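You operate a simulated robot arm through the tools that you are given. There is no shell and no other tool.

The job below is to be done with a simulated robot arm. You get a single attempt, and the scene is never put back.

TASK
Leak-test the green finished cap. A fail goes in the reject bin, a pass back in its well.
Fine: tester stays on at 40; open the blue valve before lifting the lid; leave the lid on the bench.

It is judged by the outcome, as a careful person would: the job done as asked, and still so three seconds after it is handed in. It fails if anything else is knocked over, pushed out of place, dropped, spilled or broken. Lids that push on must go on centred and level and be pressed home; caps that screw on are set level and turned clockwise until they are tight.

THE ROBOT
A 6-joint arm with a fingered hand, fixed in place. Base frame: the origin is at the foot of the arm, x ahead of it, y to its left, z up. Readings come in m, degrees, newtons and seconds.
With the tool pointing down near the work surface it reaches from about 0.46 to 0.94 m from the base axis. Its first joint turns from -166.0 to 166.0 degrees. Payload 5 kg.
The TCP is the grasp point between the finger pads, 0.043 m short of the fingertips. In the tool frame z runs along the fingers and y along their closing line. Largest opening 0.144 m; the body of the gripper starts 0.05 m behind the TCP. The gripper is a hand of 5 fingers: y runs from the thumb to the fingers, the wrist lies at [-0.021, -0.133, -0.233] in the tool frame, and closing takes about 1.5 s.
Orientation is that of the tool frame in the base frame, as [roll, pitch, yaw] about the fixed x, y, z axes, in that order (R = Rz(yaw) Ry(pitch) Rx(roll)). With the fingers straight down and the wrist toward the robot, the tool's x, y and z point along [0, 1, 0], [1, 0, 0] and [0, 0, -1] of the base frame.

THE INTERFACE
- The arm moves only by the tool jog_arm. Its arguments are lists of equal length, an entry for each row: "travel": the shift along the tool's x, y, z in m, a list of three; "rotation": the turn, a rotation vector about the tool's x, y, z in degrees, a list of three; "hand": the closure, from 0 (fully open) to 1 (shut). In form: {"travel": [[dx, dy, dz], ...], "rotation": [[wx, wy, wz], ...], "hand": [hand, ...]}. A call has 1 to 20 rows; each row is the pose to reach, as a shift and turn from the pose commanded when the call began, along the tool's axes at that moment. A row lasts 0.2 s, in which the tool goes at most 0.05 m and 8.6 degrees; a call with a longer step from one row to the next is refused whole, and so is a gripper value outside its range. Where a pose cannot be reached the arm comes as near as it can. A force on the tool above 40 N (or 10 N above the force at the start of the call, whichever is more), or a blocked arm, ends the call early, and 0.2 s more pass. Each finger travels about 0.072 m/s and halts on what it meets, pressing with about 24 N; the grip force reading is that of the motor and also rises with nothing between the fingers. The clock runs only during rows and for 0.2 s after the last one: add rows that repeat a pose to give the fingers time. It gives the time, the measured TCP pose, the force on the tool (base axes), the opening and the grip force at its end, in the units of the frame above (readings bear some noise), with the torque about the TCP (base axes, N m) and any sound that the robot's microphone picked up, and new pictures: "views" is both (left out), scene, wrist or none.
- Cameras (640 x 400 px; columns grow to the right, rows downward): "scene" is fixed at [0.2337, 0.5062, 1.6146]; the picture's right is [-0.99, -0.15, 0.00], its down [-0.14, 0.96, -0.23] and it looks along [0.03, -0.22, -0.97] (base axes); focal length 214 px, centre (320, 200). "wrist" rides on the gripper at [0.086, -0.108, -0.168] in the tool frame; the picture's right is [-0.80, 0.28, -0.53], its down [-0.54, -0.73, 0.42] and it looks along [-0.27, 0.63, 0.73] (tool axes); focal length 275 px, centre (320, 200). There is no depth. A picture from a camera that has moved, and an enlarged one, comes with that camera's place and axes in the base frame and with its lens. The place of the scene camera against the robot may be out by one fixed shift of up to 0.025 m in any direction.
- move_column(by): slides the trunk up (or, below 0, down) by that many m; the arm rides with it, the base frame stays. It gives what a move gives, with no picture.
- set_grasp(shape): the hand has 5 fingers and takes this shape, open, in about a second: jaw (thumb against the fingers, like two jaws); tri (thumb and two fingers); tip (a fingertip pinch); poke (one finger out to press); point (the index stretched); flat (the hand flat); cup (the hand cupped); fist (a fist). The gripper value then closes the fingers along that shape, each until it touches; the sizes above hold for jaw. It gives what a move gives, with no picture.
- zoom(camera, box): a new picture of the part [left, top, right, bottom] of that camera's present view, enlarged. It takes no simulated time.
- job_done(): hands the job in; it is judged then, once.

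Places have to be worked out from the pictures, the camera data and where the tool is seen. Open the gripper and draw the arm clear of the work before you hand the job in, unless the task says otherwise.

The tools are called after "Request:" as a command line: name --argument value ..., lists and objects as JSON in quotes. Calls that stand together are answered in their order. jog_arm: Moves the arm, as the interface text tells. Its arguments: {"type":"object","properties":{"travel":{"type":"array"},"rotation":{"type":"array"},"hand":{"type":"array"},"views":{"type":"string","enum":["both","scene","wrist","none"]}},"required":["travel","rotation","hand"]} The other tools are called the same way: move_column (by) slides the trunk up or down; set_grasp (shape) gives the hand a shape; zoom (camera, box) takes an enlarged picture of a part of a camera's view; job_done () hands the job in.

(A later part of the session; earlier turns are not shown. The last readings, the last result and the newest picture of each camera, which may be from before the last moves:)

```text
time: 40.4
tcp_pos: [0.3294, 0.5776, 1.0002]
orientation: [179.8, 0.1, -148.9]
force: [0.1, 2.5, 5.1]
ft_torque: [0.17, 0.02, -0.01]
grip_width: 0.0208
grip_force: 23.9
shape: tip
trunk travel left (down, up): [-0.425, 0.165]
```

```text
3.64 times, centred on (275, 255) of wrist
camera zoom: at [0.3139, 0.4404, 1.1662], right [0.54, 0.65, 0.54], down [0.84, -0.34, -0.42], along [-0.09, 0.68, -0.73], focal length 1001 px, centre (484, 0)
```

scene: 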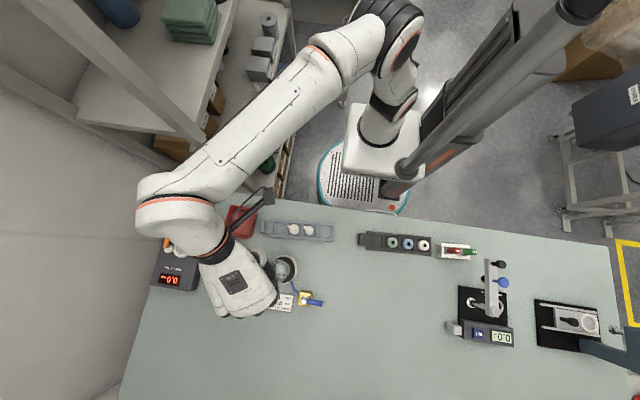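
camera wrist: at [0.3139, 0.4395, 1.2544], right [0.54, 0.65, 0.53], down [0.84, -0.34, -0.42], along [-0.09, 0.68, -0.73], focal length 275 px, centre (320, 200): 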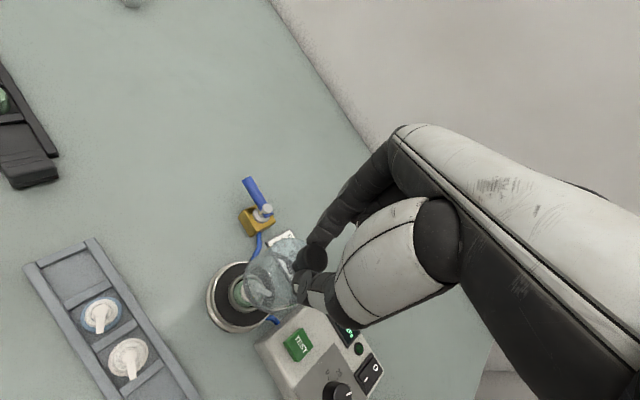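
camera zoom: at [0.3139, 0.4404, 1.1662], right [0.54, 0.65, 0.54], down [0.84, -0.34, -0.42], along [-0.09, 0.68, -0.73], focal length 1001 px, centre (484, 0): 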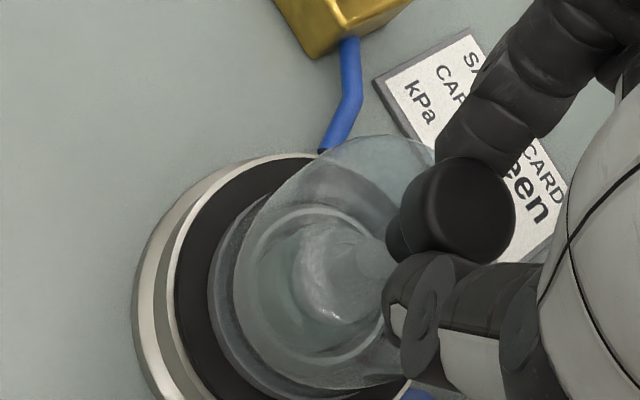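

Contact is firm at 5 N upward with the lid level on the gasket. I release and rise to inspect it.

Request:
jog_arm --travel '[[0, 0, 0], [0, 0, 0], [0, 0, 0], [0, 0, 0], [0, 0, 0], [0, 0, -0.01], [0, 0, -0.03], [0, 0, -0.06], [0, 0, -0.09], [0, 0, -0.09]]' --rotation '[[0, 0, 0], [0, 0, 0], [0, 0, 0], [0, 0, 0], [0, 0, 0], [0, 0, 0], [0, 0, 0], [0, 0, 0], [0, 0, 0], [0, 0, 0]]' --hand '[0.9, 0.8, 0.7, 0.65, 0.65, 0.65, 0.65, 0.65, 0.65, 0.65]'

Request:
zoom --camera "wrist" --box '[200, 210, 330, 320]'

Request:
zoom --camera "scene" --box '[240, 225, 330, 305]'

```text
time: 42.6
tcp_pos: [0.3309, 0.5757, 1.0891]
orientation: [-180.0, 0.1, -149.0]
force: [-0.2, -0.8, 0.3]
ft_torque: [-0.03, 0.0, 0.01]
grip_width: 0.0501
grip_force: 0.0
shape: tip
trunk travel left (down, up): [-0.425, 0.165]
camera wrist: at [0.3139, 0.4395, 1.2557], right [0.54, 0.65, 0.53], down [0.84, -0.34, -0.42], along [-0.09, 0.67, -0.73], focal length 275 px, centre (320, 200)
```

scene: 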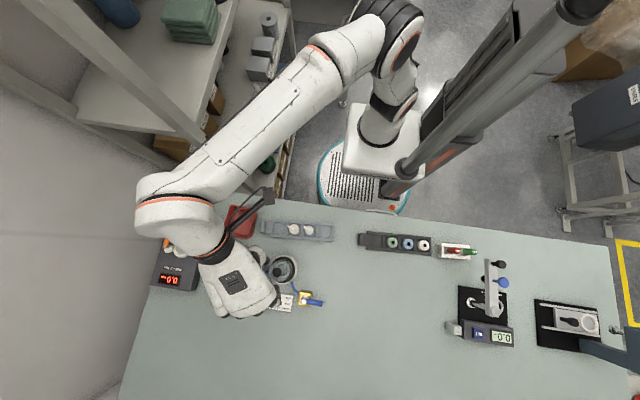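
wrist: 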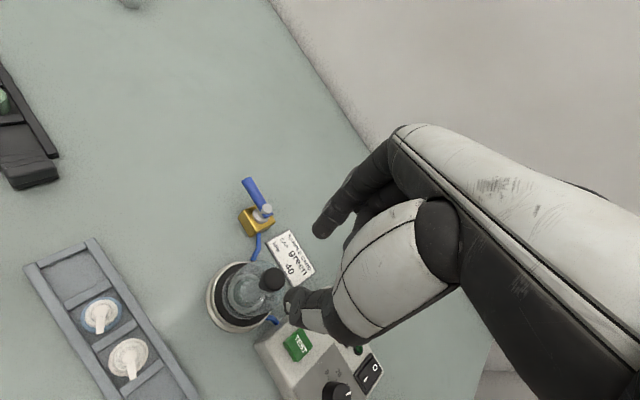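

```text
3.64 times, centred on (265, 265) of wrist
camera zoom: at [0.3139, 0.4395, 1.2557], right [0.54, 0.65, 0.53], down [0.84, -0.34, -0.42], along [-0.09, 0.67, -0.73], focal length 1001 px, centre (520, -36)
```

zoom: 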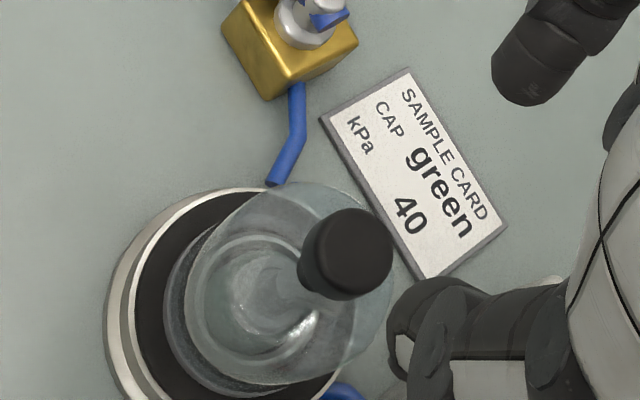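

```text
5.00 times, centred on (285, 265) of scene
camera zoom: at [0.2337, 0.5062, 1.6146], right [-0.99, -0.15, 0.0], down [-0.14, 0.96, -0.23], along [0.03, -0.22, -0.97], focal length 1072 px, centre (495, -125)
```

zoom: 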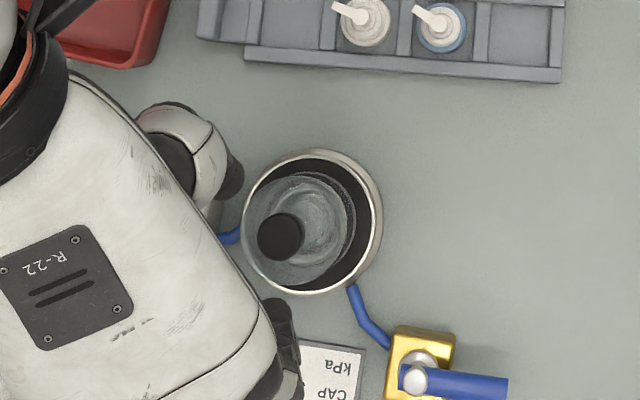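

The lid is level and its rim is concentric with the gasket (outlines match within about 1–2 mm). Now I look closely at the blue valve from here.

Request:
zoom --camera "wrist" --box '[225, 165, 295, 235]'

Request:
zoom --camera "scene" --box '[285, 280, 335, 315]'

```text
5.71 times, centred on (260, 200) of wrist
camera zoom: at [0.3139, 0.4395, 1.2557], right [0.54, 0.65, 0.53], down [0.84, -0.34, -0.42], along [-0.09, 0.67, -0.73], focal length 1573 px, centre (663, 200)
```

zoom: 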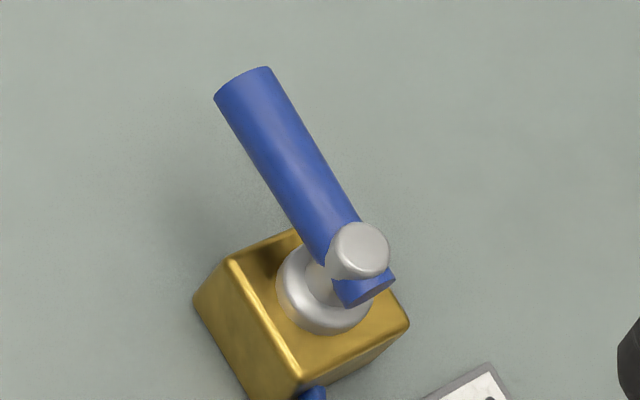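

```text
11.43 times, centred on (310, 298) of scene
camera zoom: at [0.2337, 0.5062, 1.6146], right [-0.99, -0.15, 0.0], down [-0.14, 0.96, -0.23], along [0.03, -0.22, -0.97], focal length 2451 px, centre (434, -914)
```

zoom: 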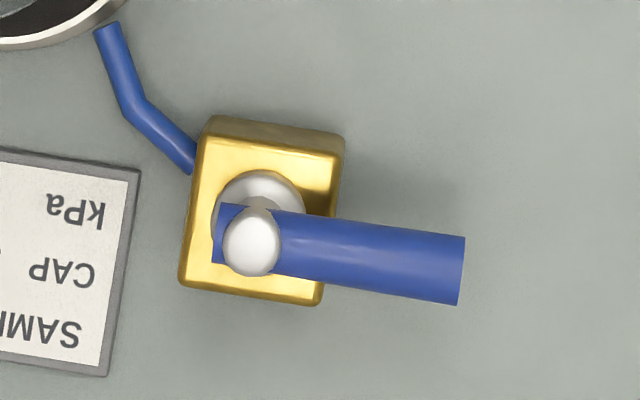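

The pivot of the valve is at about [0.245, 0.654] with the lever at z≈0.907 pointing straight along -x, in line with the tube's port: it is open now and must be closed for the test. I'll use the closed pinch as a poker, so I move near the lever tip with the curled fingers turned away from it.

Request:
jog_arm --travel '[[0.014, 0.019, 0.0], [0.028, 0.038, 0.0], [0.042, 0.057, 0.01], [0.056, 0.076, 0.02], [0.07, 0.095, 0.03], [0.0838, 0.1145, 0.04], [0.0838, 0.1145, 0.06], [0.0838, 0.1145, 0.06]]' --rotation '[[0, 0, -6.5], [0, 0, -13], [0, 0, -19.5], [0, 0, -26], [0, 0, -32.5], [0, 0, -39], [0, 0, -39], [0, 0, -39]]' --hand '[0.7, 0.8, 0.9, 1.0, 1.0, 1.0, 1.0, 1.0]'

Request:
zoom --camera "wrist" --box '[240, 200, 360, 300]'

Request:
zoom --camera "scene" --box '[250, 230, 350, 320]'

```text
time: 44.4
tcp_pos: [0.1992, 0.6311, 1.0299]
orientation: [179.9, 0.0, -109.9]
force: [0.3, 0.3, 0.6]
ft_torque: [0.0, -0.02, -0.01]
grip_width: 0.0
grip_force: 24.3
shape: tip
trunk travel left (down, up): [-0.425, 0.165]
camera wrist: at [0.2726, 0.5142, 1.1957], right [0.0, 0.85, 0.53], down [0.87, 0.26, -0.42], along [-0.5, 0.47, -0.73], focal length 275 px, centre (320, 200)
```

scene: 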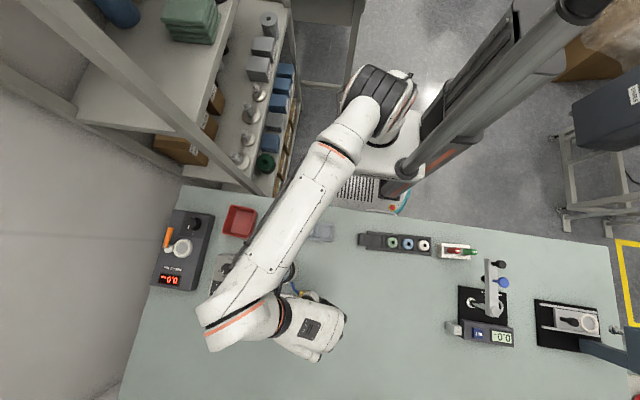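
wrist: 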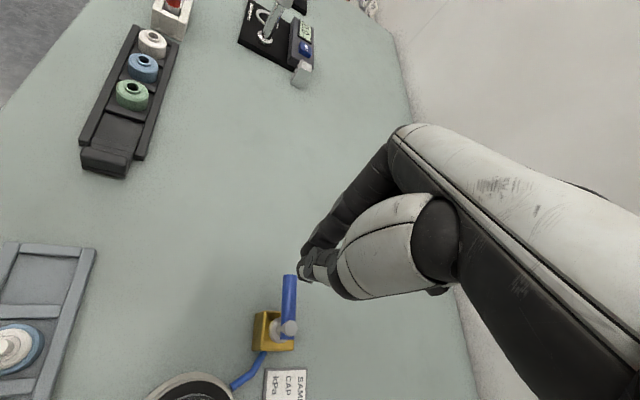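

```text
4.00 times, centred on (300, 250) of wrist
camera zoom: at [0.2726, 0.5142, 1.1957], right [0.0, 0.85, 0.53], down [0.87, 0.26, -0.42], along [-0.5, 0.47, -0.73], focal length 1101 px, centre (400, 0)
```

zoom: 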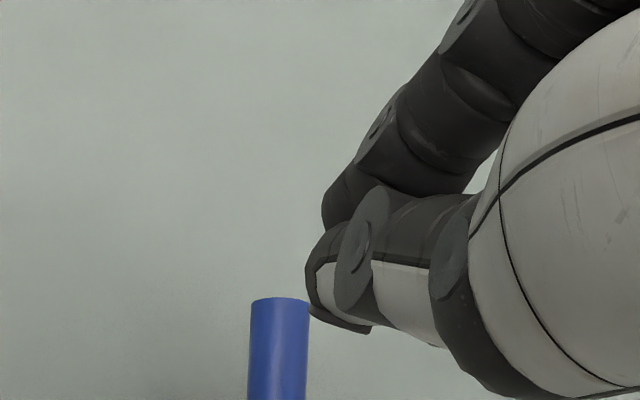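

```text
4.44 times, centred on (300, 275) of scene
camera zoom: at [0.2337, 0.5062, 1.6146], right [-0.99, -0.15, 0.0], down [-0.14, 0.96, -0.23], along [0.03, -0.22, -0.97], focal length 953 px, centre (409, -133)
```

zoom: 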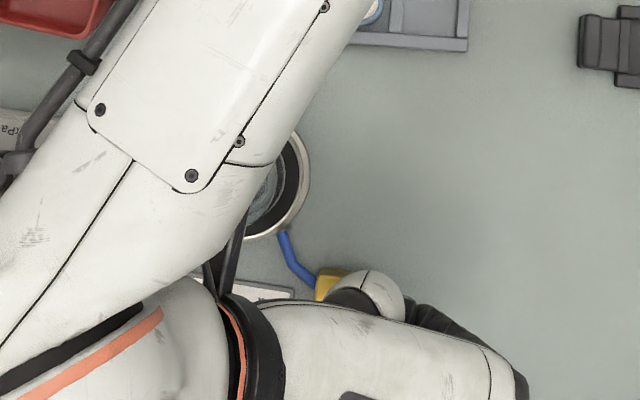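

The closed pinch is about 5 mm clear of the lever on its -y side. I turn 20° more so the curled fingers stay beyond the lever tip, and lower until the fingertips overlap the lever's height (TCP z≈0.947).

Request:
jog_arm --travel '[[0.0028, -0.0042, 0.0], [0.0028, -0.0042, 0.0], [0.0028, -0.0042, 0.01], [0.0028, -0.0042, 0.035], [0.0028, -0.0042, 0.06], [0.0028, -0.0042, 0.075], [0.0028, -0.0042, 0.083], [0.0028, -0.0042, 0.083]]' --rotation '[[0, 0, -7], [0, 0, -14], [0, 0, -20], [0, 0, -20], [0, 0, -20], [0, 0, -20], [0, 0, -20], [0, 0, -20]]' --hand '[1.0, 1.0, 1.0, 1.0, 1.0, 1.0, 1.0, 1.0]'

Request:
zoom --camera "wrist" --box '[240, 190, 360, 310]'

```text
time: 46.2
tcp_pos: [0.2036, 0.6284, 0.9457]
orientation: [180.0, 0.1, -89.9]
force: [0.4, 0.0, 0.1]
ft_torque: [-0.01, 0.04, -0.01]
grip_width: 0.0
grip_force: 24.1
shape: tip
trunk travel left (down, up): [-0.425, 0.165]
camera wrist: at [0.3125, 0.5432, 1.1122], right [-0.28, 0.8, 0.53], down [0.73, 0.54, -0.42], along [-0.63, 0.27, -0.73], focal length 275 px, centre (320, 200)
```

scene: 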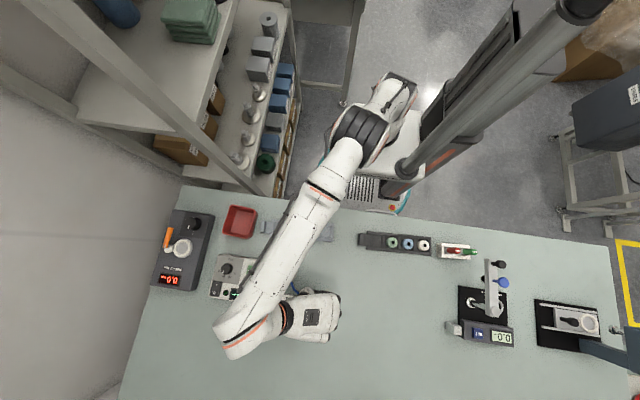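
wrist: 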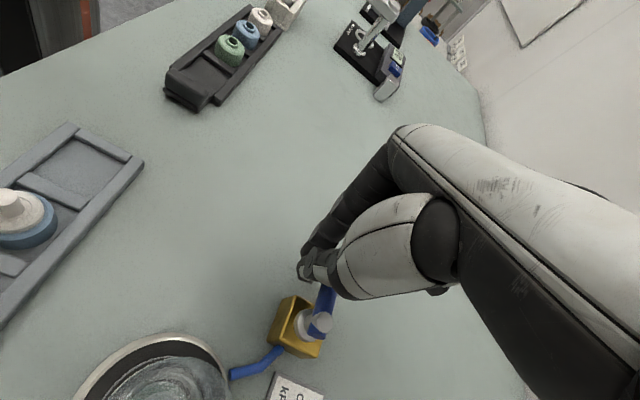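

```text
3.33 times, centred on (300, 250) of wrist
camera zoom: at [0.3125, 0.5432, 1.1122], right [-0.28, 0.8, 0.53], down [0.73, 0.54, -0.42], along [-0.63, 0.27, -0.73], focal length 918 px, centre (387, 33)
```

zoom: 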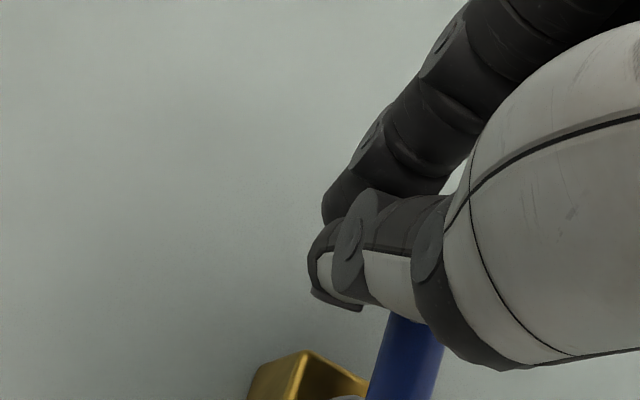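

The pinch is beside the lever tip on its -y side with no contact force. I push gently toward +y (clockwise seen from above), turning the hand with the lever, through the first 15°.

Request:
jog_arm --travel '[[-0.004, 0, 0], [-0.008, 0, 0], [-0.0135, 0.0019, 0], [-0.0192, 0.003, 0], [-0.0192, 0.003, 0]]' --rotation '[[0, 0, 0], [0, 0, 0], [0, 0, 7.5], [0, 0, 15], [0, 0, 15]]' --hand '[1.0, 1.0, 1.0, 1.0, 1.0]'

Request:
zoom --camera "wrist" --box '[230, 220, 380, 360]'

```text
time: 47.4
tcp_pos: [0.1984, 0.6476, 0.9461]
orientation: [179.9, 0.0, -104.9]
force: [-0.1, -1.2, 0.5]
ft_torque: [-0.04, 0.0, 0.02]
grip_width: 0.0001
grip_force: 24.2
shape: tip
trunk travel left (down, up): [-0.425, 0.165]
camera wrist: at [0.283, 0.5362, 1.1126], right [-0.07, 0.84, 0.53], down [0.84, 0.34, -0.42], along [-0.54, 0.42, -0.73], focal length 275 px, centre (320, 200)
```

scene: 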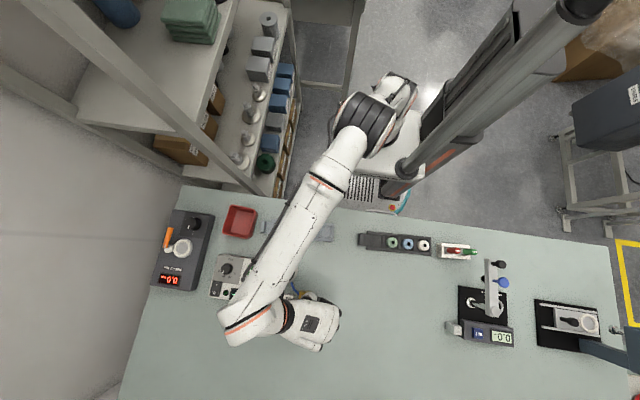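
wrist: 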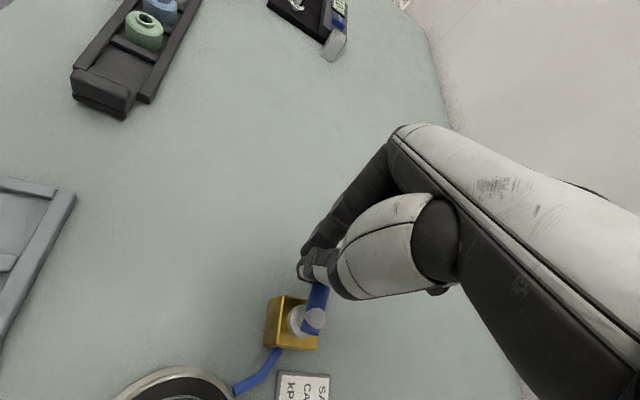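

```text
2.86 times, centred on (305, 290) of wrist
camera zoom: at [0.283, 0.5362, 1.1126], right [-0.07, 0.84, 0.53], down [0.84, 0.34, -0.42], along [-0.54, 0.42, -0.73], focal length 786 px, centre (363, -57)
```

zoom: 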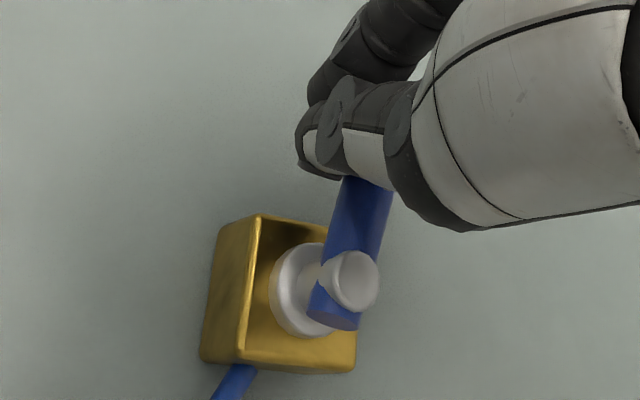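

The lever is turning clockwise with only about 1 N, so this is the right direction. I carry on around the pivot.

Request:
jog_arm --travel '[[-0.0059, 0.002, 0], [-0.012, 0.0031, 0], [-0.0182, 0.0034, 0], [-0.0244, 0.0029, 0], [-0.0304, 0.0014, 0], [-0.0362, -0.0009, 0], [-0.0416, -0.0039, 0], [-0.0416, -0.0039, 0]]' --rotation '[[0, 0, 8], [0, 0, 16], [0, 0, 24], [0, 0, 32], [0, 0, 40], [0, 0, 48], [0, 0, 56], [0, 0, 56]]' --hand '[1.0, 1.0, 1.0, 1.0, 1.0, 1.0, 1.0, 1.0]'

Request:
zoom --camera "wrist" --box '[230, 220, 380, 360]'

Request:
zoom --camera "scene" --box '[250, 250, 350, 340]'

```text
time: 49.2
tcp_pos: [0.2145, 0.6883, 0.9455]
orientation: [179.9, 0.0, -161.0]
force: [-1.8, -1.1, 1.6]
ft_torque: [0.01, 0.06, -0.02]
grip_width: 0.0
grip_force: 23.6
shape: tip
trunk travel left (down, up): [-0.425, 0.165]
camera wrist: at [0.1695, 0.5562, 1.1119], right [0.66, 0.53, 0.53], down [0.75, -0.51, -0.42], along [0.05, 0.68, -0.73], focal length 275 px, centre (320, 200)
```

scene: 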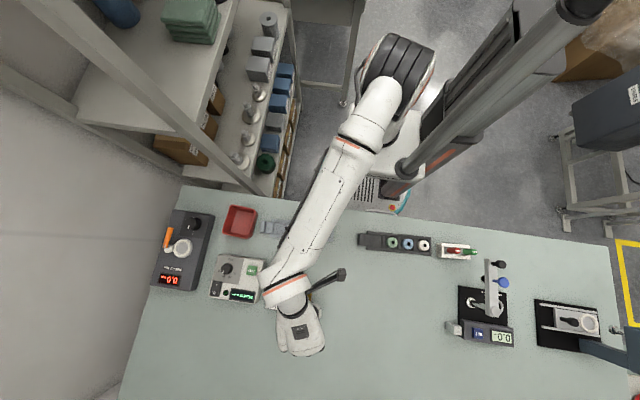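
wrist: 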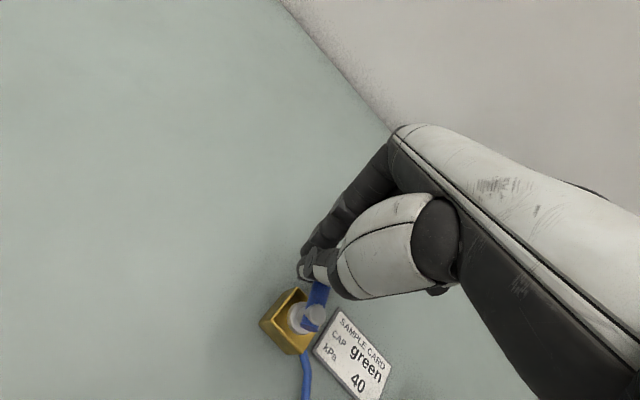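

```text
2.86 times, centred on (305, 290) of wrist
camera zoom: at [0.1695, 0.5562, 1.1119], right [0.66, 0.53, 0.53], down [0.75, -0.51, -0.42], along [0.05, 0.68, -0.73], focal length 786 px, centre (363, -57)
```

zoom: 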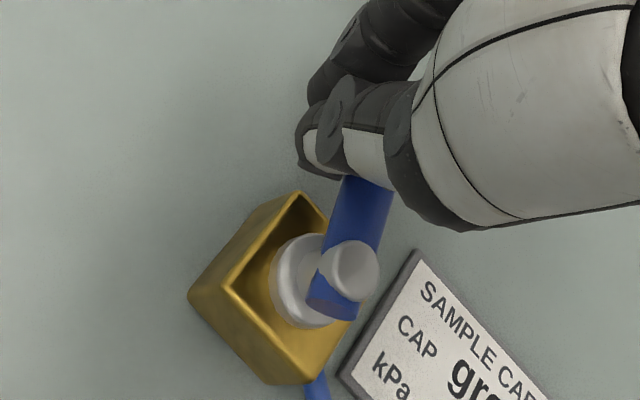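

```text
4.44 times, centred on (300, 295) of scene
camera zoom: at [0.2337, 0.5062, 1.6146], right [-0.99, -0.15, 0.0], down [-0.14, 0.96, -0.23], along [0.03, -0.22, -0.97], focal length 953 px, centre (409, -222)
```

zoom: 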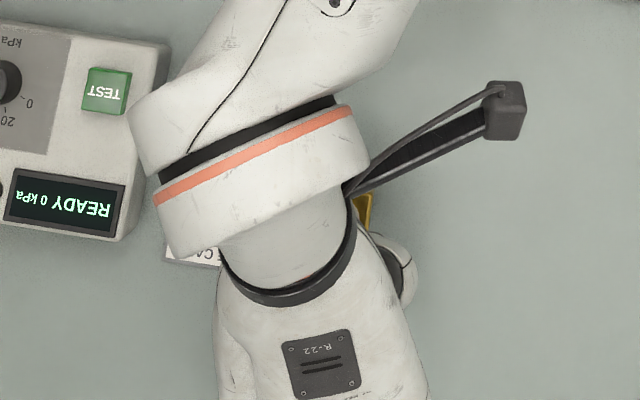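

The lever follows well; it stands at about 70°. I continue another 16° and watch for the stop.

Request:
jog_arm --travel '[[-0.0029, 0.0011, 0], [-0.0059, 0.002, 0], [-0.0089, 0.0026, 0], [-0.012, 0.0031, 0], [-0.012, 0.0031, 0]]' --rotation '[[0, 0, 4], [0, 0, 8], [0, 0, 12], [0, 0, 16], [0, 0, 16]]' --hand '[1.0, 1.0, 1.0, 1.0, 1.0]' --views "none"

Request:
zoom --camera "wrist" --box '[230, 220, 380, 360]'

```text
time: 50.4
tcp_pos: [0.2247, 0.6938, 0.9464]
orientation: [180.0, 0.0, -177.0]
force: [-1.1, -0.2, 0.4]
ft_torque: [0.02, 0.02, -0.02]
grip_width: 0.0
grip_force: 24.6
shape: tip
trunk travel left (down, up): [-0.425, 0.165]
```

```text
2.86 times, centred on (305, 290) of wrist
camera zoom: at [0.1452, 0.5809, 1.1126], right [0.78, 0.33, 0.53], down [0.58, -0.7, -0.42], along [0.23, 0.64, -0.73], focal length 786 px, centre (363, -57)
```

zoom: 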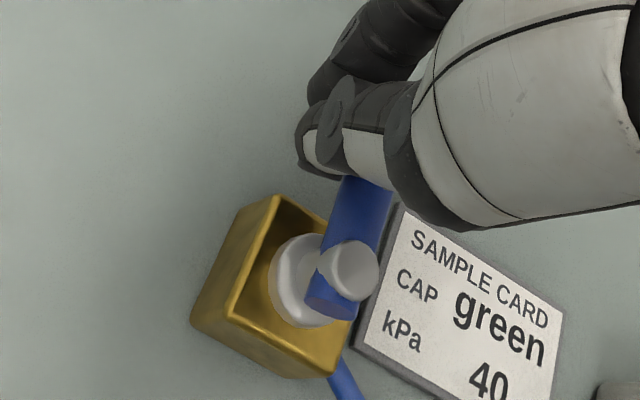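

The lever is close to square across the block now. I push a few more degrees to meet the stop.

Request:
jog_arm --travel '[[-0.0022, 0.0008, 0], [-0.0044, 0.0015, 0], [-0.0059, 0.002, 0], [-0.0059, 0.002, 0]]' --rotation '[[0, 0, 3], [0, 0, 6], [0, 0, 8], [0, 0, 8]]' --hand '[1.0, 1.0, 1.0, 1.0]' --views "none"

Request:
zoom --camera "wrist" --box '[230, 220, 380, 360]'

```text
time: 51.4
tcp_pos: [0.2296, 0.6958, 0.9465]
orientation: [180.0, 0.0, 174.9]
force: [-6.4, -0.4, 0.7]
ft_torque: [-0.05, 0.19, -0.05]
grip_width: 0.0
grip_force: 23.7
shape: tip
trunk travel left (down, up): [-0.425, 0.165]
```

```text
2.86 times, centred on (305, 290) of wrist
camera zoom: at [0.1351, 0.5953, 1.1127], right [0.82, 0.21, 0.53], down [0.48, -0.77, -0.42], along [0.32, 0.6, -0.73], focal length 786 px, centre (363, -57)
```

zoom: 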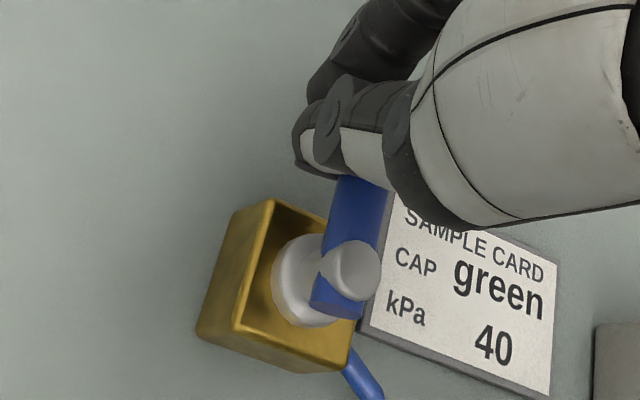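

The force jumped to 6 N: the lever is at its stop, square across at +y, so the valve is closed. I back the hand off toward -x and rise, then check the lever and display.

Request:
jog_arm --travel '[[0.008, 0, 0], [0.018, 0, 0], [0.025, 0, -0.02], [0.025, 0, -0.06], [0.025, 0, -0.1], [0.025, 0, -0.1]]' --rotation '[[0, 0, 0], [0, 0, 0], [0, 0, 0], [0, 0, 0], [0, 0, 0], [0, 0, 0]]' --hand '[1.0, 1.0, 1.0, 1.0, 1.0, 1.0]'

Request:
zoom --camera "wrist" --box '[250, 240, 430, 400]'

```text
time: 52.8
tcp_pos: [0.205, 0.699, 1.0451]
orientation: [-179.9, 0.0, 175.0]
force: [-0.5, 0.1, 1.0]
ft_torque: [0.03, 0.02, -0.03]
grip_width: 0.0
grip_force: 23.1
shape: tip
trunk travel left (down, up): [-0.425, 0.165]
camera wrist: at [0.1113, 0.5991, 1.2118], right [0.82, 0.21, 0.53], down [0.48, -0.77, -0.42], along [0.32, 0.6, -0.73], focal length 275 px, centre (320, 200)
```

scene: 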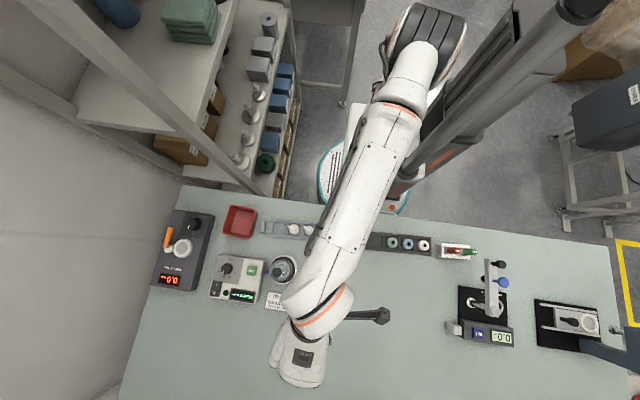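
wrist: 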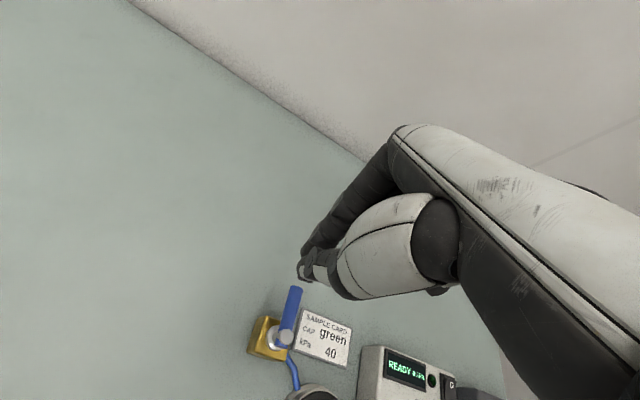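

```text
2.50 times, centred on (340, 320) of wrist
camera zoom: at [0.1113, 0.5991, 1.2118], right [0.82, 0.21, 0.53], down [0.48, -0.77, -0.42], along [0.32, 0.6, -0.73], focal length 688 px, centre (270, -100)
```

zoom: 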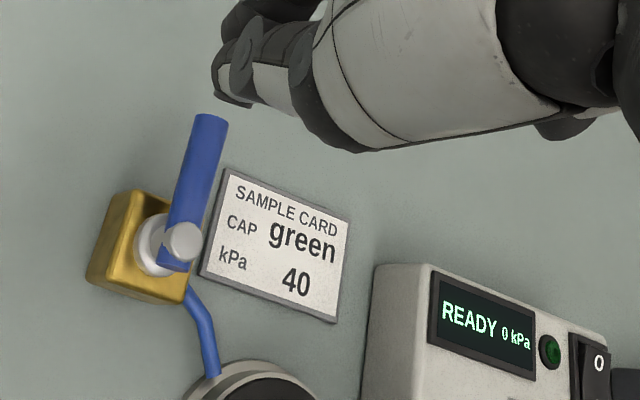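

The lever now stands square to the tube (closed), the card and display are readable, and TEST is at about [0.420, 0.596, 0.912]. I move above the TEST button with the pinch still closed.

Request:
jog_arm --travel '[[-0.03, -0.011, -0.015], [-0.068, -0.0255, -0.015], [-0.106, -0.04, -0.015], [-0.144, -0.054, -0.015], [-0.182, -0.068, -0.015], [-0.212, -0.08, -0.015], [-0.2232, -0.0839, -0.015], [-0.2232, -0.0839, -0.015]]' --rotation '[[0, 0, -5], [0, 0, -10], [0, 0, -16], [0, 0, -22], [0, 0, -28], [0, 0, -33], [0, 0, -36], [0, 0, -36]]' --hand '[1.0, 1.0, 1.0, 1.0, 1.0, 1.0, 1.0, 1.0]'

Request:
zoom --camera "wrist" --box '[200, 200, 360, 340]'

Request:
zoom --camera "scene" --box '[190, 230, 340, 330]'

```text
time: 54.6
tcp_pos: [0.4225, 0.5959, 1.0614]
orientation: [180.0, 0.0, -148.9]
force: [-0.1, 0.2, 1.6]
ft_torque: [-0.03, 0.01, -0.01]
grip_width: 0.0
grip_force: 24.2
shape: tip
trunk travel left (down, up): [-0.425, 0.165]
camera wrist: at [0.4045, 0.4584, 1.228], right [0.54, 0.65, 0.53], down [0.84, -0.34, -0.42], along [-0.09, 0.67, -0.73], focal length 275 px, centre (320, 200)
```

scene: 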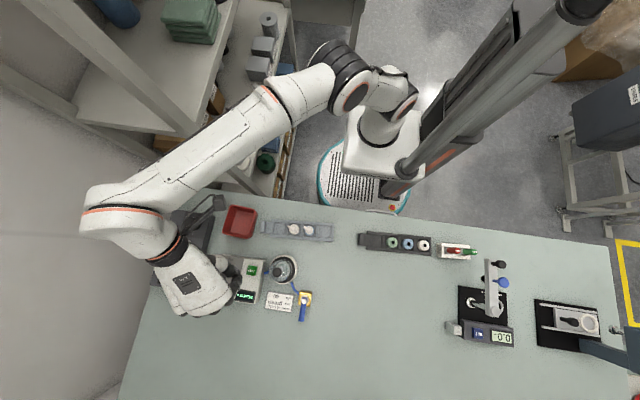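
wrist: 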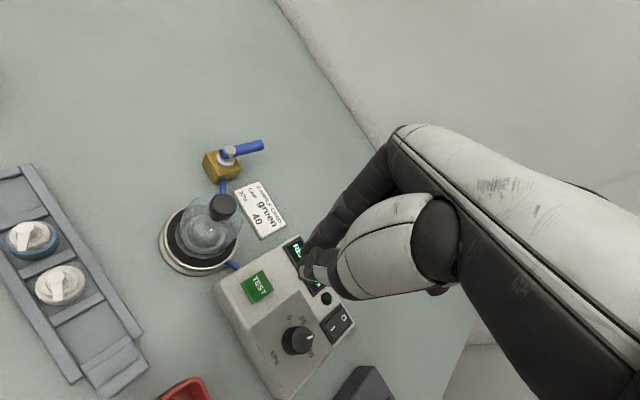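

```text
2.86 times, centred on (280, 270) of wrist
camera zoom: at [0.4045, 0.4584, 1.228], right [0.54, 0.65, 0.53], down [0.84, -0.34, -0.42], along [-0.09, 0.67, -0.73], focal length 786 px, centre (434, 0)
```

zoom: 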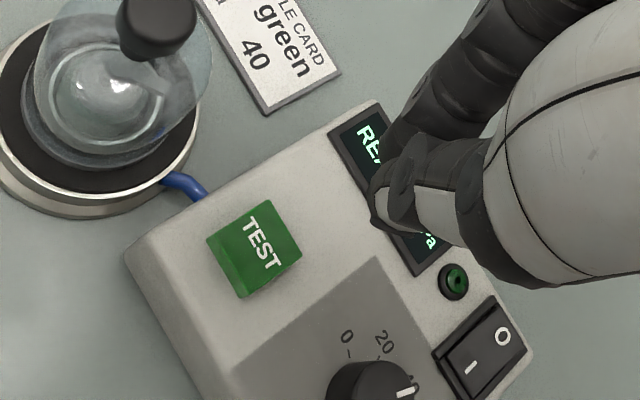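

```text
4.00 times, centred on (265, 280) of scene
camera zoom: at [0.2337, 0.5062, 1.6146], right [-0.99, -0.15, 0.0], down [-0.14, 0.96, -0.23], along [0.03, -0.22, -0.97], focal length 858 px, centre (540, -120)
```

zoom: 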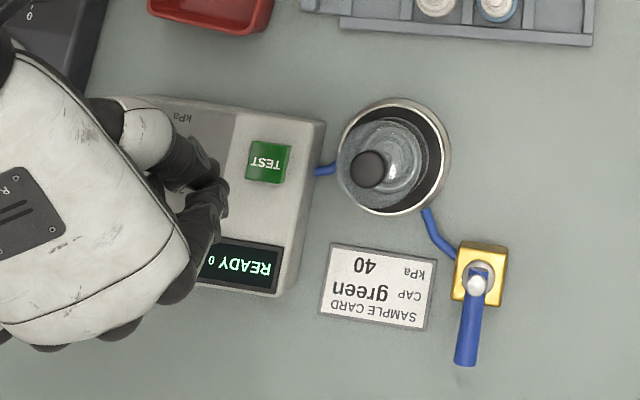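

The button centre is about 3.6 mm toward tool +x, so I correct for that and lower until the fingertips are just above it.

Request:
jog_arm --travel '[[0.0036, 0.0008, 0.02], [0.0036, 0.0008, 0.05], [0.0036, 0.0008, 0.08], [0.0036, 0.0008, 0.095], [0.0036, 0.0008, 0.098], [0.0036, 0.0008, 0.098]]' --rotation '[[0, 0, 0], [0, 0, 0], [0, 0, 0], [0, 0, 0], [0, 0, 0], [0, 0, 0]]' --hand '[1.0, 1.0, 1.0, 1.0, 1.0, 1.0]' --views "none"

Request:
zoom --camera "wrist" --box '[240, 200, 380, 320]'

Request:
zoom --camera "scene" --box '[190, 230, 340, 330]'

```text
time: 56.0
tcp_pos: [0.4167, 0.5908, 0.9638]
orientation: [-179.9, 0.0, -149.0]
force: [-0.6, 0.4, -0.5]
ft_torque: [0.05, -0.05, 0.03]
grip_width: 0.0
grip_force: 23.8
shape: tip
trunk travel left (down, up): [-0.425, 0.165]
```

```text
3.33 times, centred on (310, 260) of wrist
camera zoom: at [0.4005, 0.4551, 1.1295], right [0.54, 0.65, 0.53], down [0.84, -0.34, -0.42], along [-0.09, 0.68, -0.73], focal length 918 px, centre (353, 0)
```

zoom: 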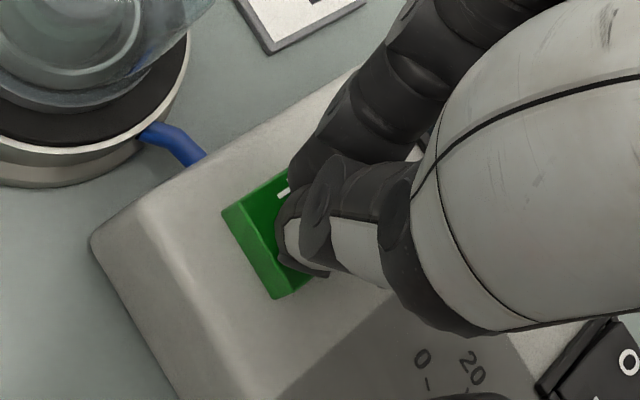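

```text
4.00 times, centred on (265, 280) of scene
camera zoom: at [0.2337, 0.5062, 1.6146], right [-0.99, -0.15, 0.0], down [-0.14, 0.96, -0.23], along [0.03, -0.22, -0.97], focal length 858 px, centre (540, -120)
```

zoom: 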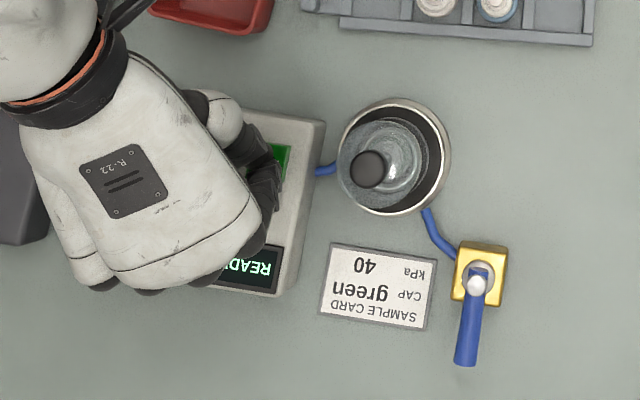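

The pinch is centred over TEST with about 9 mm to go. I lower slowly onto the button, watching for force and sound.

Request:
jog_arm --travel '[[0, 0, 0.004], [0, 0, 0.007], [0, 0, 0.009], [0, 0, 0.01]]' --rotation '[[0, 0, 0], [0, 0, 0], [0, 0, 0], [0, 0, 0]]' --hand '[1.0, 1.0, 1.0, 1.0]' --views "none"

Request:
zoom --camera "wrist" --box '[240, 200, 380, 320]'

```text
time: 57.0
tcp_pos: [0.4168, 0.5937, 0.9552]
orientation: [180.0, 0.2, -149.0]
force: [0.8, -1.3, 10.3]
ft_torque: [-0.19, -0.07, 0.01]
grip_width: 0.0
grip_force: 24.5
shape: tip
trunk travel left (down, up): [-0.425, 0.165]
heard: click
```

```text
3.33 times, centred on (310, 260) of wrist
camera zoom: at [0.4005, 0.456, 1.1212], right [0.54, 0.65, 0.54], down [0.84, -0.34, -0.42], along [-0.09, 0.68, -0.73], focal length 918 px, centre (353, 0)
```

zoom: 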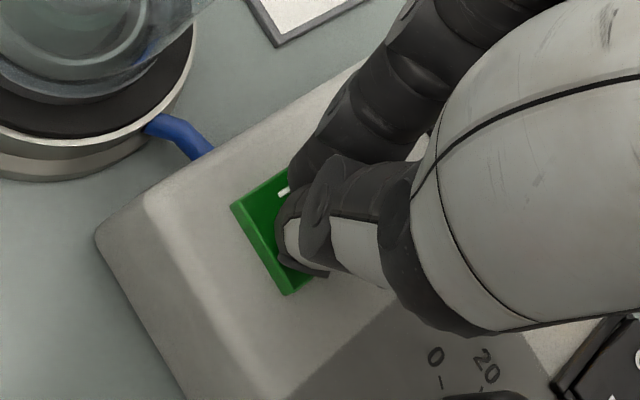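

A click was heard at 10 N: TEST has been pressed. I rise off the button and look at the display.

Request:
jog_arm --travel '[[0, 0, -0.01], [0, 0, -0.04], [0, 0, -0.08], [0, 0, -0.11]]' --rotation '[[0, 0, 0], [0, 0, 0], [0, 0, 0], [0, 0, 0]]' --hand '[1.0, 1.0, 1.0, 1.0]'

Request:
zoom --camera "scene" --box '[200, 240, 320, 320]'

Request:
zoom --camera "wrist" --box '[200, 200, 360, 340]'

```text
time: 58.0
tcp_pos: [0.4167, 0.594, 1.062]
orientation: [180.0, -0.2, -149.0]
force: [0.2, -0.4, -0.2]
ft_torque: [0.0, -0.01, 0.02]
grip_width: 0.0
grip_force: 24.1
shape: tip
trunk travel left (down, up): [-0.425, 0.165]
camera wrist: at [0.4002, 0.4568, 1.2287], right [0.54, 0.65, 0.53], down [0.84, -0.34, -0.42], along [-0.09, 0.67, -0.73], focal length 275 px, centre (320, 200)
```

scene: 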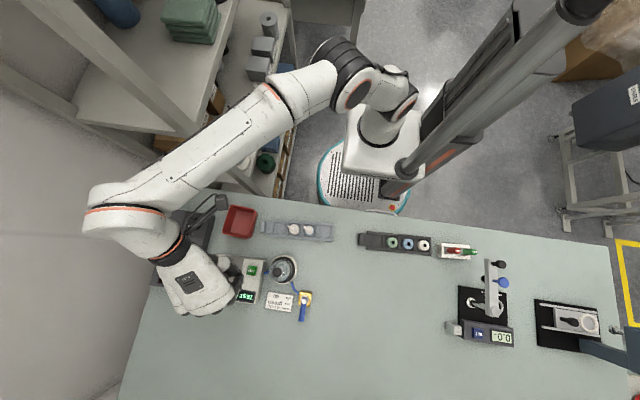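
wrist: 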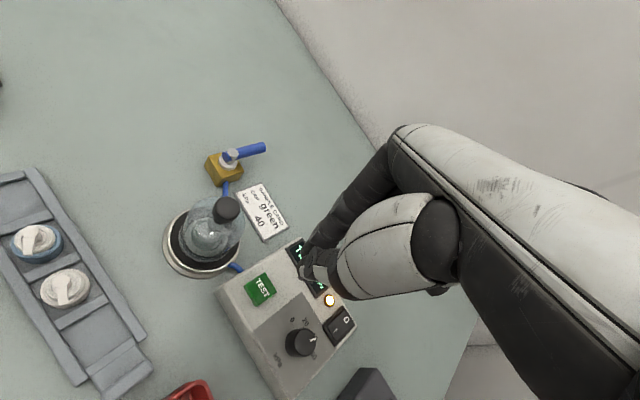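

```text
5.00 times, centred on (260, 280) of scene
camera zoom: at [0.2337, 0.5062, 1.6146], right [-0.99, -0.15, 0.0], down [-0.14, 0.96, -0.23], along [0.03, -0.22, -0.97], focal length 1072 px, centre (620, -200)
```

zoom: 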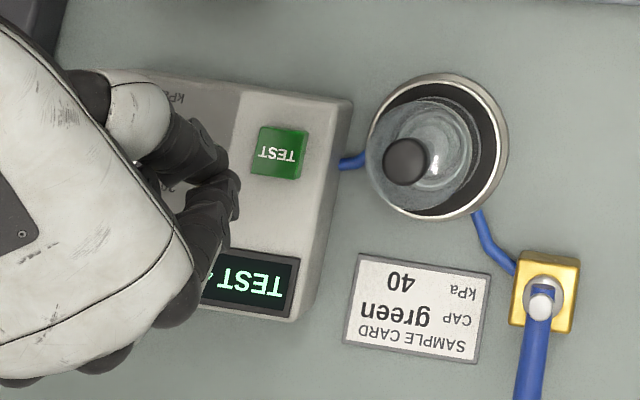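

```text
2.86 times, centred on (280, 270) of wrist
camera zoom: at [0.4002, 0.4568, 1.2287], right [0.54, 0.65, 0.53], down [0.84, -0.34, -0.42], along [-0.09, 0.67, -0.73], focal length 786 px, centre (434, 0)
```

zoom: 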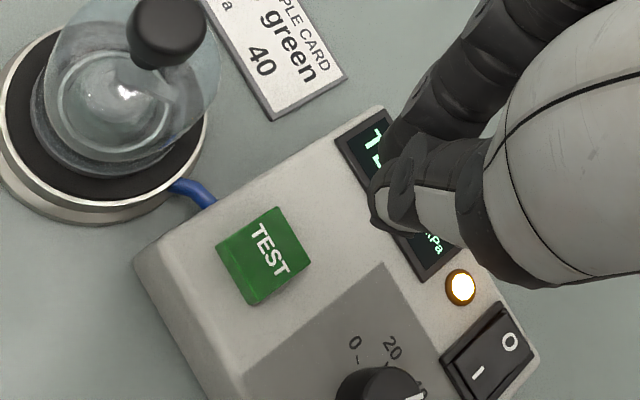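

The test is running (amber lamp, display TEST). I draw the hand toward the robot so the display can be read, letting the test time run.

Request:
jog_arm --travel '[[0.025, -0.016, -0.01], [0.05, -0.032, -0.02], [0.075, -0.048, -0.02], [0.0944, -0.06, -0.02], [0.0944, -0.06, -0.02], [0.0944, -0.06, -0.02]]' --rotation '[[0, 0, 0], [0, 0, 0], [0, 0, 0], [0, 0, 0], [0, 0, 0], [0, 0, 0]]' --hand '[1.0, 1.0, 1.0, 1.0, 1.0, 1.0]'

Request:
zoom --camera "scene" --box '[200, 240, 320, 320]'

Request:
zoom --camera "wrist" --box '[200, 150, 360, 290]'

```text
time: 59.4
tcp_pos: [0.3685, 0.4936, 1.0823]
orientation: [-180.0, 0.0, -149.0]
force: [-0.7, 0.0, 0.1]
ft_torque: [0.02, 0.02, 0.01]
grip_width: 0.0
grip_force: 24.1
shape: tip
trunk travel left (down, up): [-0.425, 0.165]
camera wrist: at [0.3509, 0.3574, 1.2488], right [0.54, 0.65, 0.53], down [0.84, -0.34, -0.42], along [-0.09, 0.68, -0.73], focal length 275 px, centre (320, 200)
```

scene: 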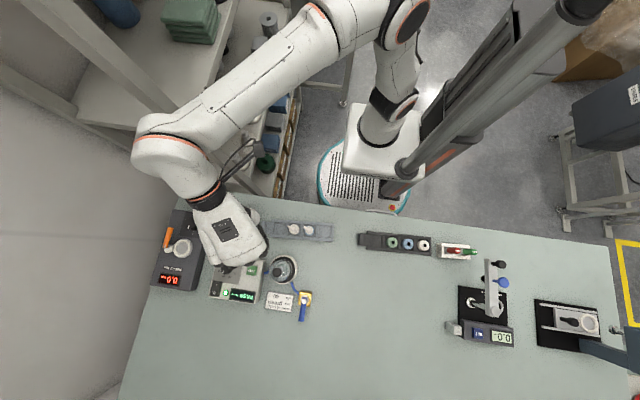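
wrist: 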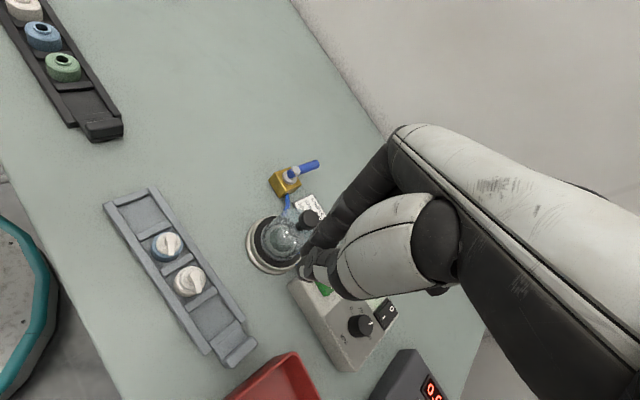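

```text
5.00 times, centred on (260, 280) of scene
camera zoom: at [0.2337, 0.5062, 1.6146], right [-0.99, -0.15, 0.0], down [-0.14, 0.96, -0.23], along [0.03, -0.22, -0.97], focal length 1072 px, centre (620, -200)
```

zoom: 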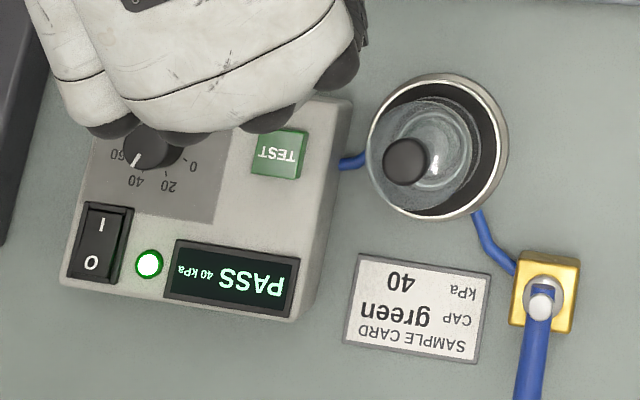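

```text
2.86 times, centred on (280, 220) of wrist
camera zoom: at [0.3509, 0.3574, 1.2488], right [0.54, 0.65, 0.53], down [0.84, -0.34, -0.42], along [-0.09, 0.68, -0.73], focal length 786 px, centre (434, 143)
```

zoom: 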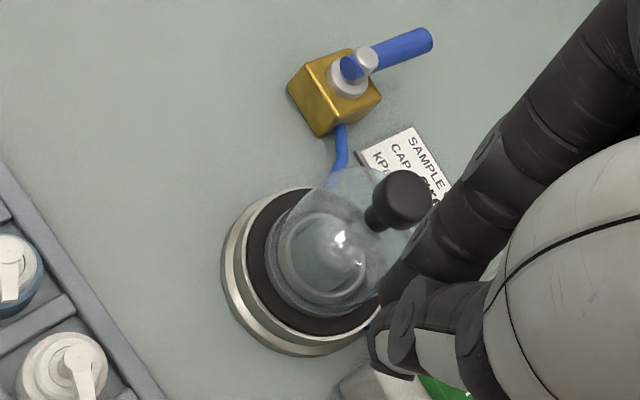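

The tester reads PASS at 40 kPa with the green lamp, valve closed and the lid on. Now I must open the blue valve first; I move to the +x side of the lever, hand turned to yaw 180.

Request:
jog_arm --travel '[[-0.004, 0.037, 0], [-0.008, 0.074, 0], [-0.012, 0.112, 0], [-0.016, 0.15, 0], [-0.02, 0.187, 0], [-0.0229, 0.2235, 0.01], [-0.0229, 0.2235, 0.03], [-0.0229, 0.2235, 0.03]]' --rotation '[[0, 0, 5], [0, 0, 10], [0, 0, 16], [0, 0, 22], [0, 0, 27], [0, 0, 31], [0, 0, 31], [0, 0, 31]]' --hand '[1.0, 1.0, 1.0, 1.0, 1.0, 1.0, 1.0, 1.0]'

Request:
zoom --camera "wrist" --box '[220, 210, 380, 350]'

Request:
zoom --camera "scene" --box '[200, 240, 320, 320]'

```text
time: 61.2
tcp_pos: [0.2723, 0.6962, 1.0556]
orientation: [-180.0, -0.1, -180.0]
force: [0.5, 0.0, -0.5]
ft_torque: [0.0, 0.0, -0.02]
grip_width: 0.0
grip_force: 24.0
shape: tip
trunk travel left (down, up): [-0.425, 0.165]
camera wrist: at [0.1876, 0.5882, 1.221], right [0.8, 0.28, 0.53], down [0.54, -0.73, -0.42], along [0.27, 0.63, -0.73], focal length 275 px, centre (320, 200)
```

scene: 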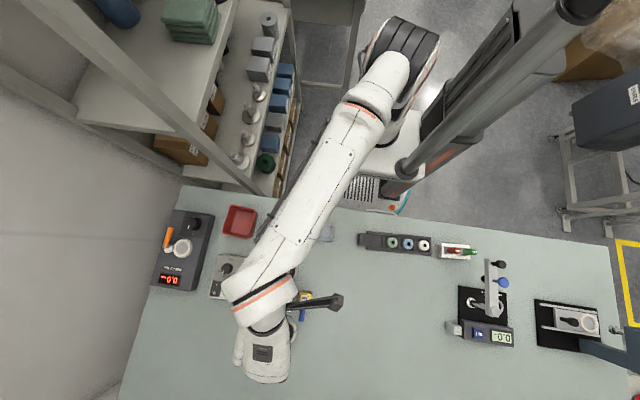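
wrist: 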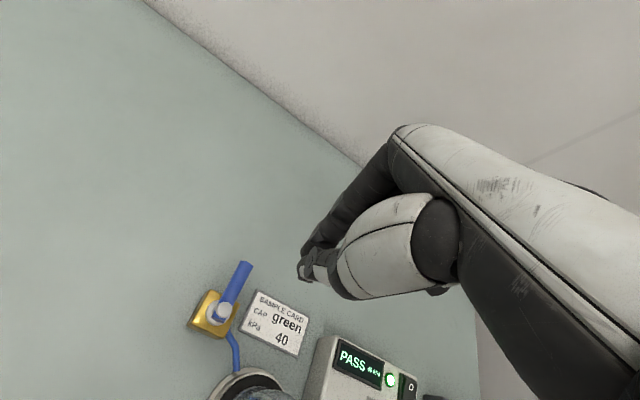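

```text
2.86 times, centred on (300, 280) of wrist
camera zoom: at [0.1876, 0.5882, 1.221], right [0.8, 0.28, 0.53], down [0.54, -0.73, -0.42], along [0.27, 0.63, -0.73], focal length 786 px, centre (377, -29)
```

zoom: 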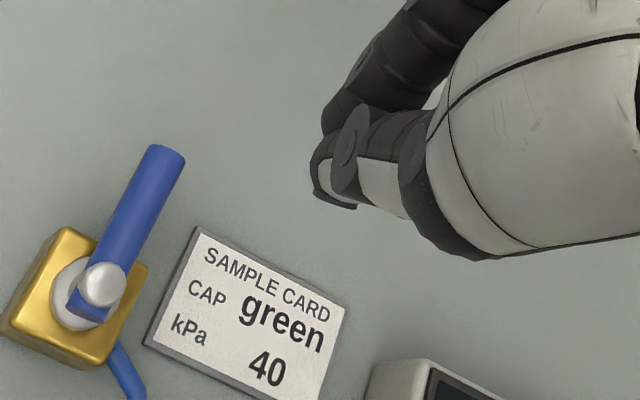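

```text
5.00 times, centred on (260, 280) of scene
camera zoom: at [0.2337, 0.5062, 1.6146], right [-0.99, -0.15, 0.0], down [-0.14, 0.96, -0.23], along [0.03, -0.22, -0.97], focal length 1072 px, centre (620, -200)
```

zoom: 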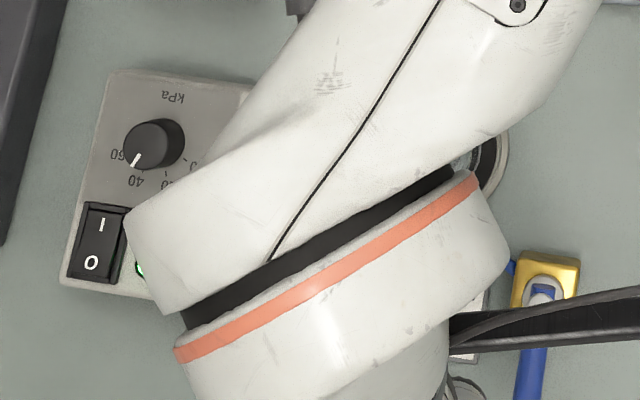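

The display still reads PASS and the lever's +x side is about 12 mm from the pinch. I lower straight down to lever height.

Request:
jog_arm --travel '[[0, 0, 0.03], [0, 0, 0.06], [0, 0, 0.09], [0, 0, 0.105], [0, 0, 0.109], [0, 0, 0.109]]' --rotation '[[0, 0, 0], [0, 0, 0], [0, 0, 0], [0, 0, 0], [0, 0, 0], [0, 0, 0]]' --hand '[1.0, 1.0, 1.0, 1.0, 1.0, 1.0]' --views "none"

Request:
zoom --camera "wrist" --box '[220, 210, 380, 350]'

```text
time: 62.6
tcp_pos: [0.2717, 0.697, 0.9441]
orientation: [-180.0, 0.0, 179.9]
force: [-0.1, 0.8, 1.2]
ft_torque: [-0.03, 0.0, -0.01]
grip_width: 0.0003
grip_force: 23.8
shape: tip
trunk travel left (down, up): [-0.425, 0.165]
```

```text
2.86 times, centred on (300, 280) of wrist
camera zoom: at [0.1864, 0.5889, 1.1103], right [0.8, 0.28, 0.53], down [0.54, -0.73, -0.42], along [0.27, 0.63, -0.73], focal length 786 px, centre (377, -29)
```

zoom: 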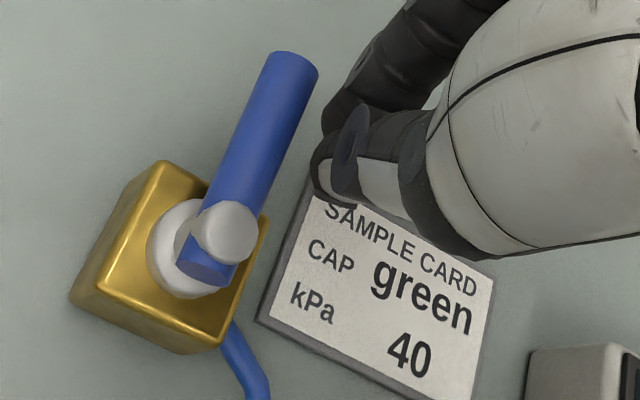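

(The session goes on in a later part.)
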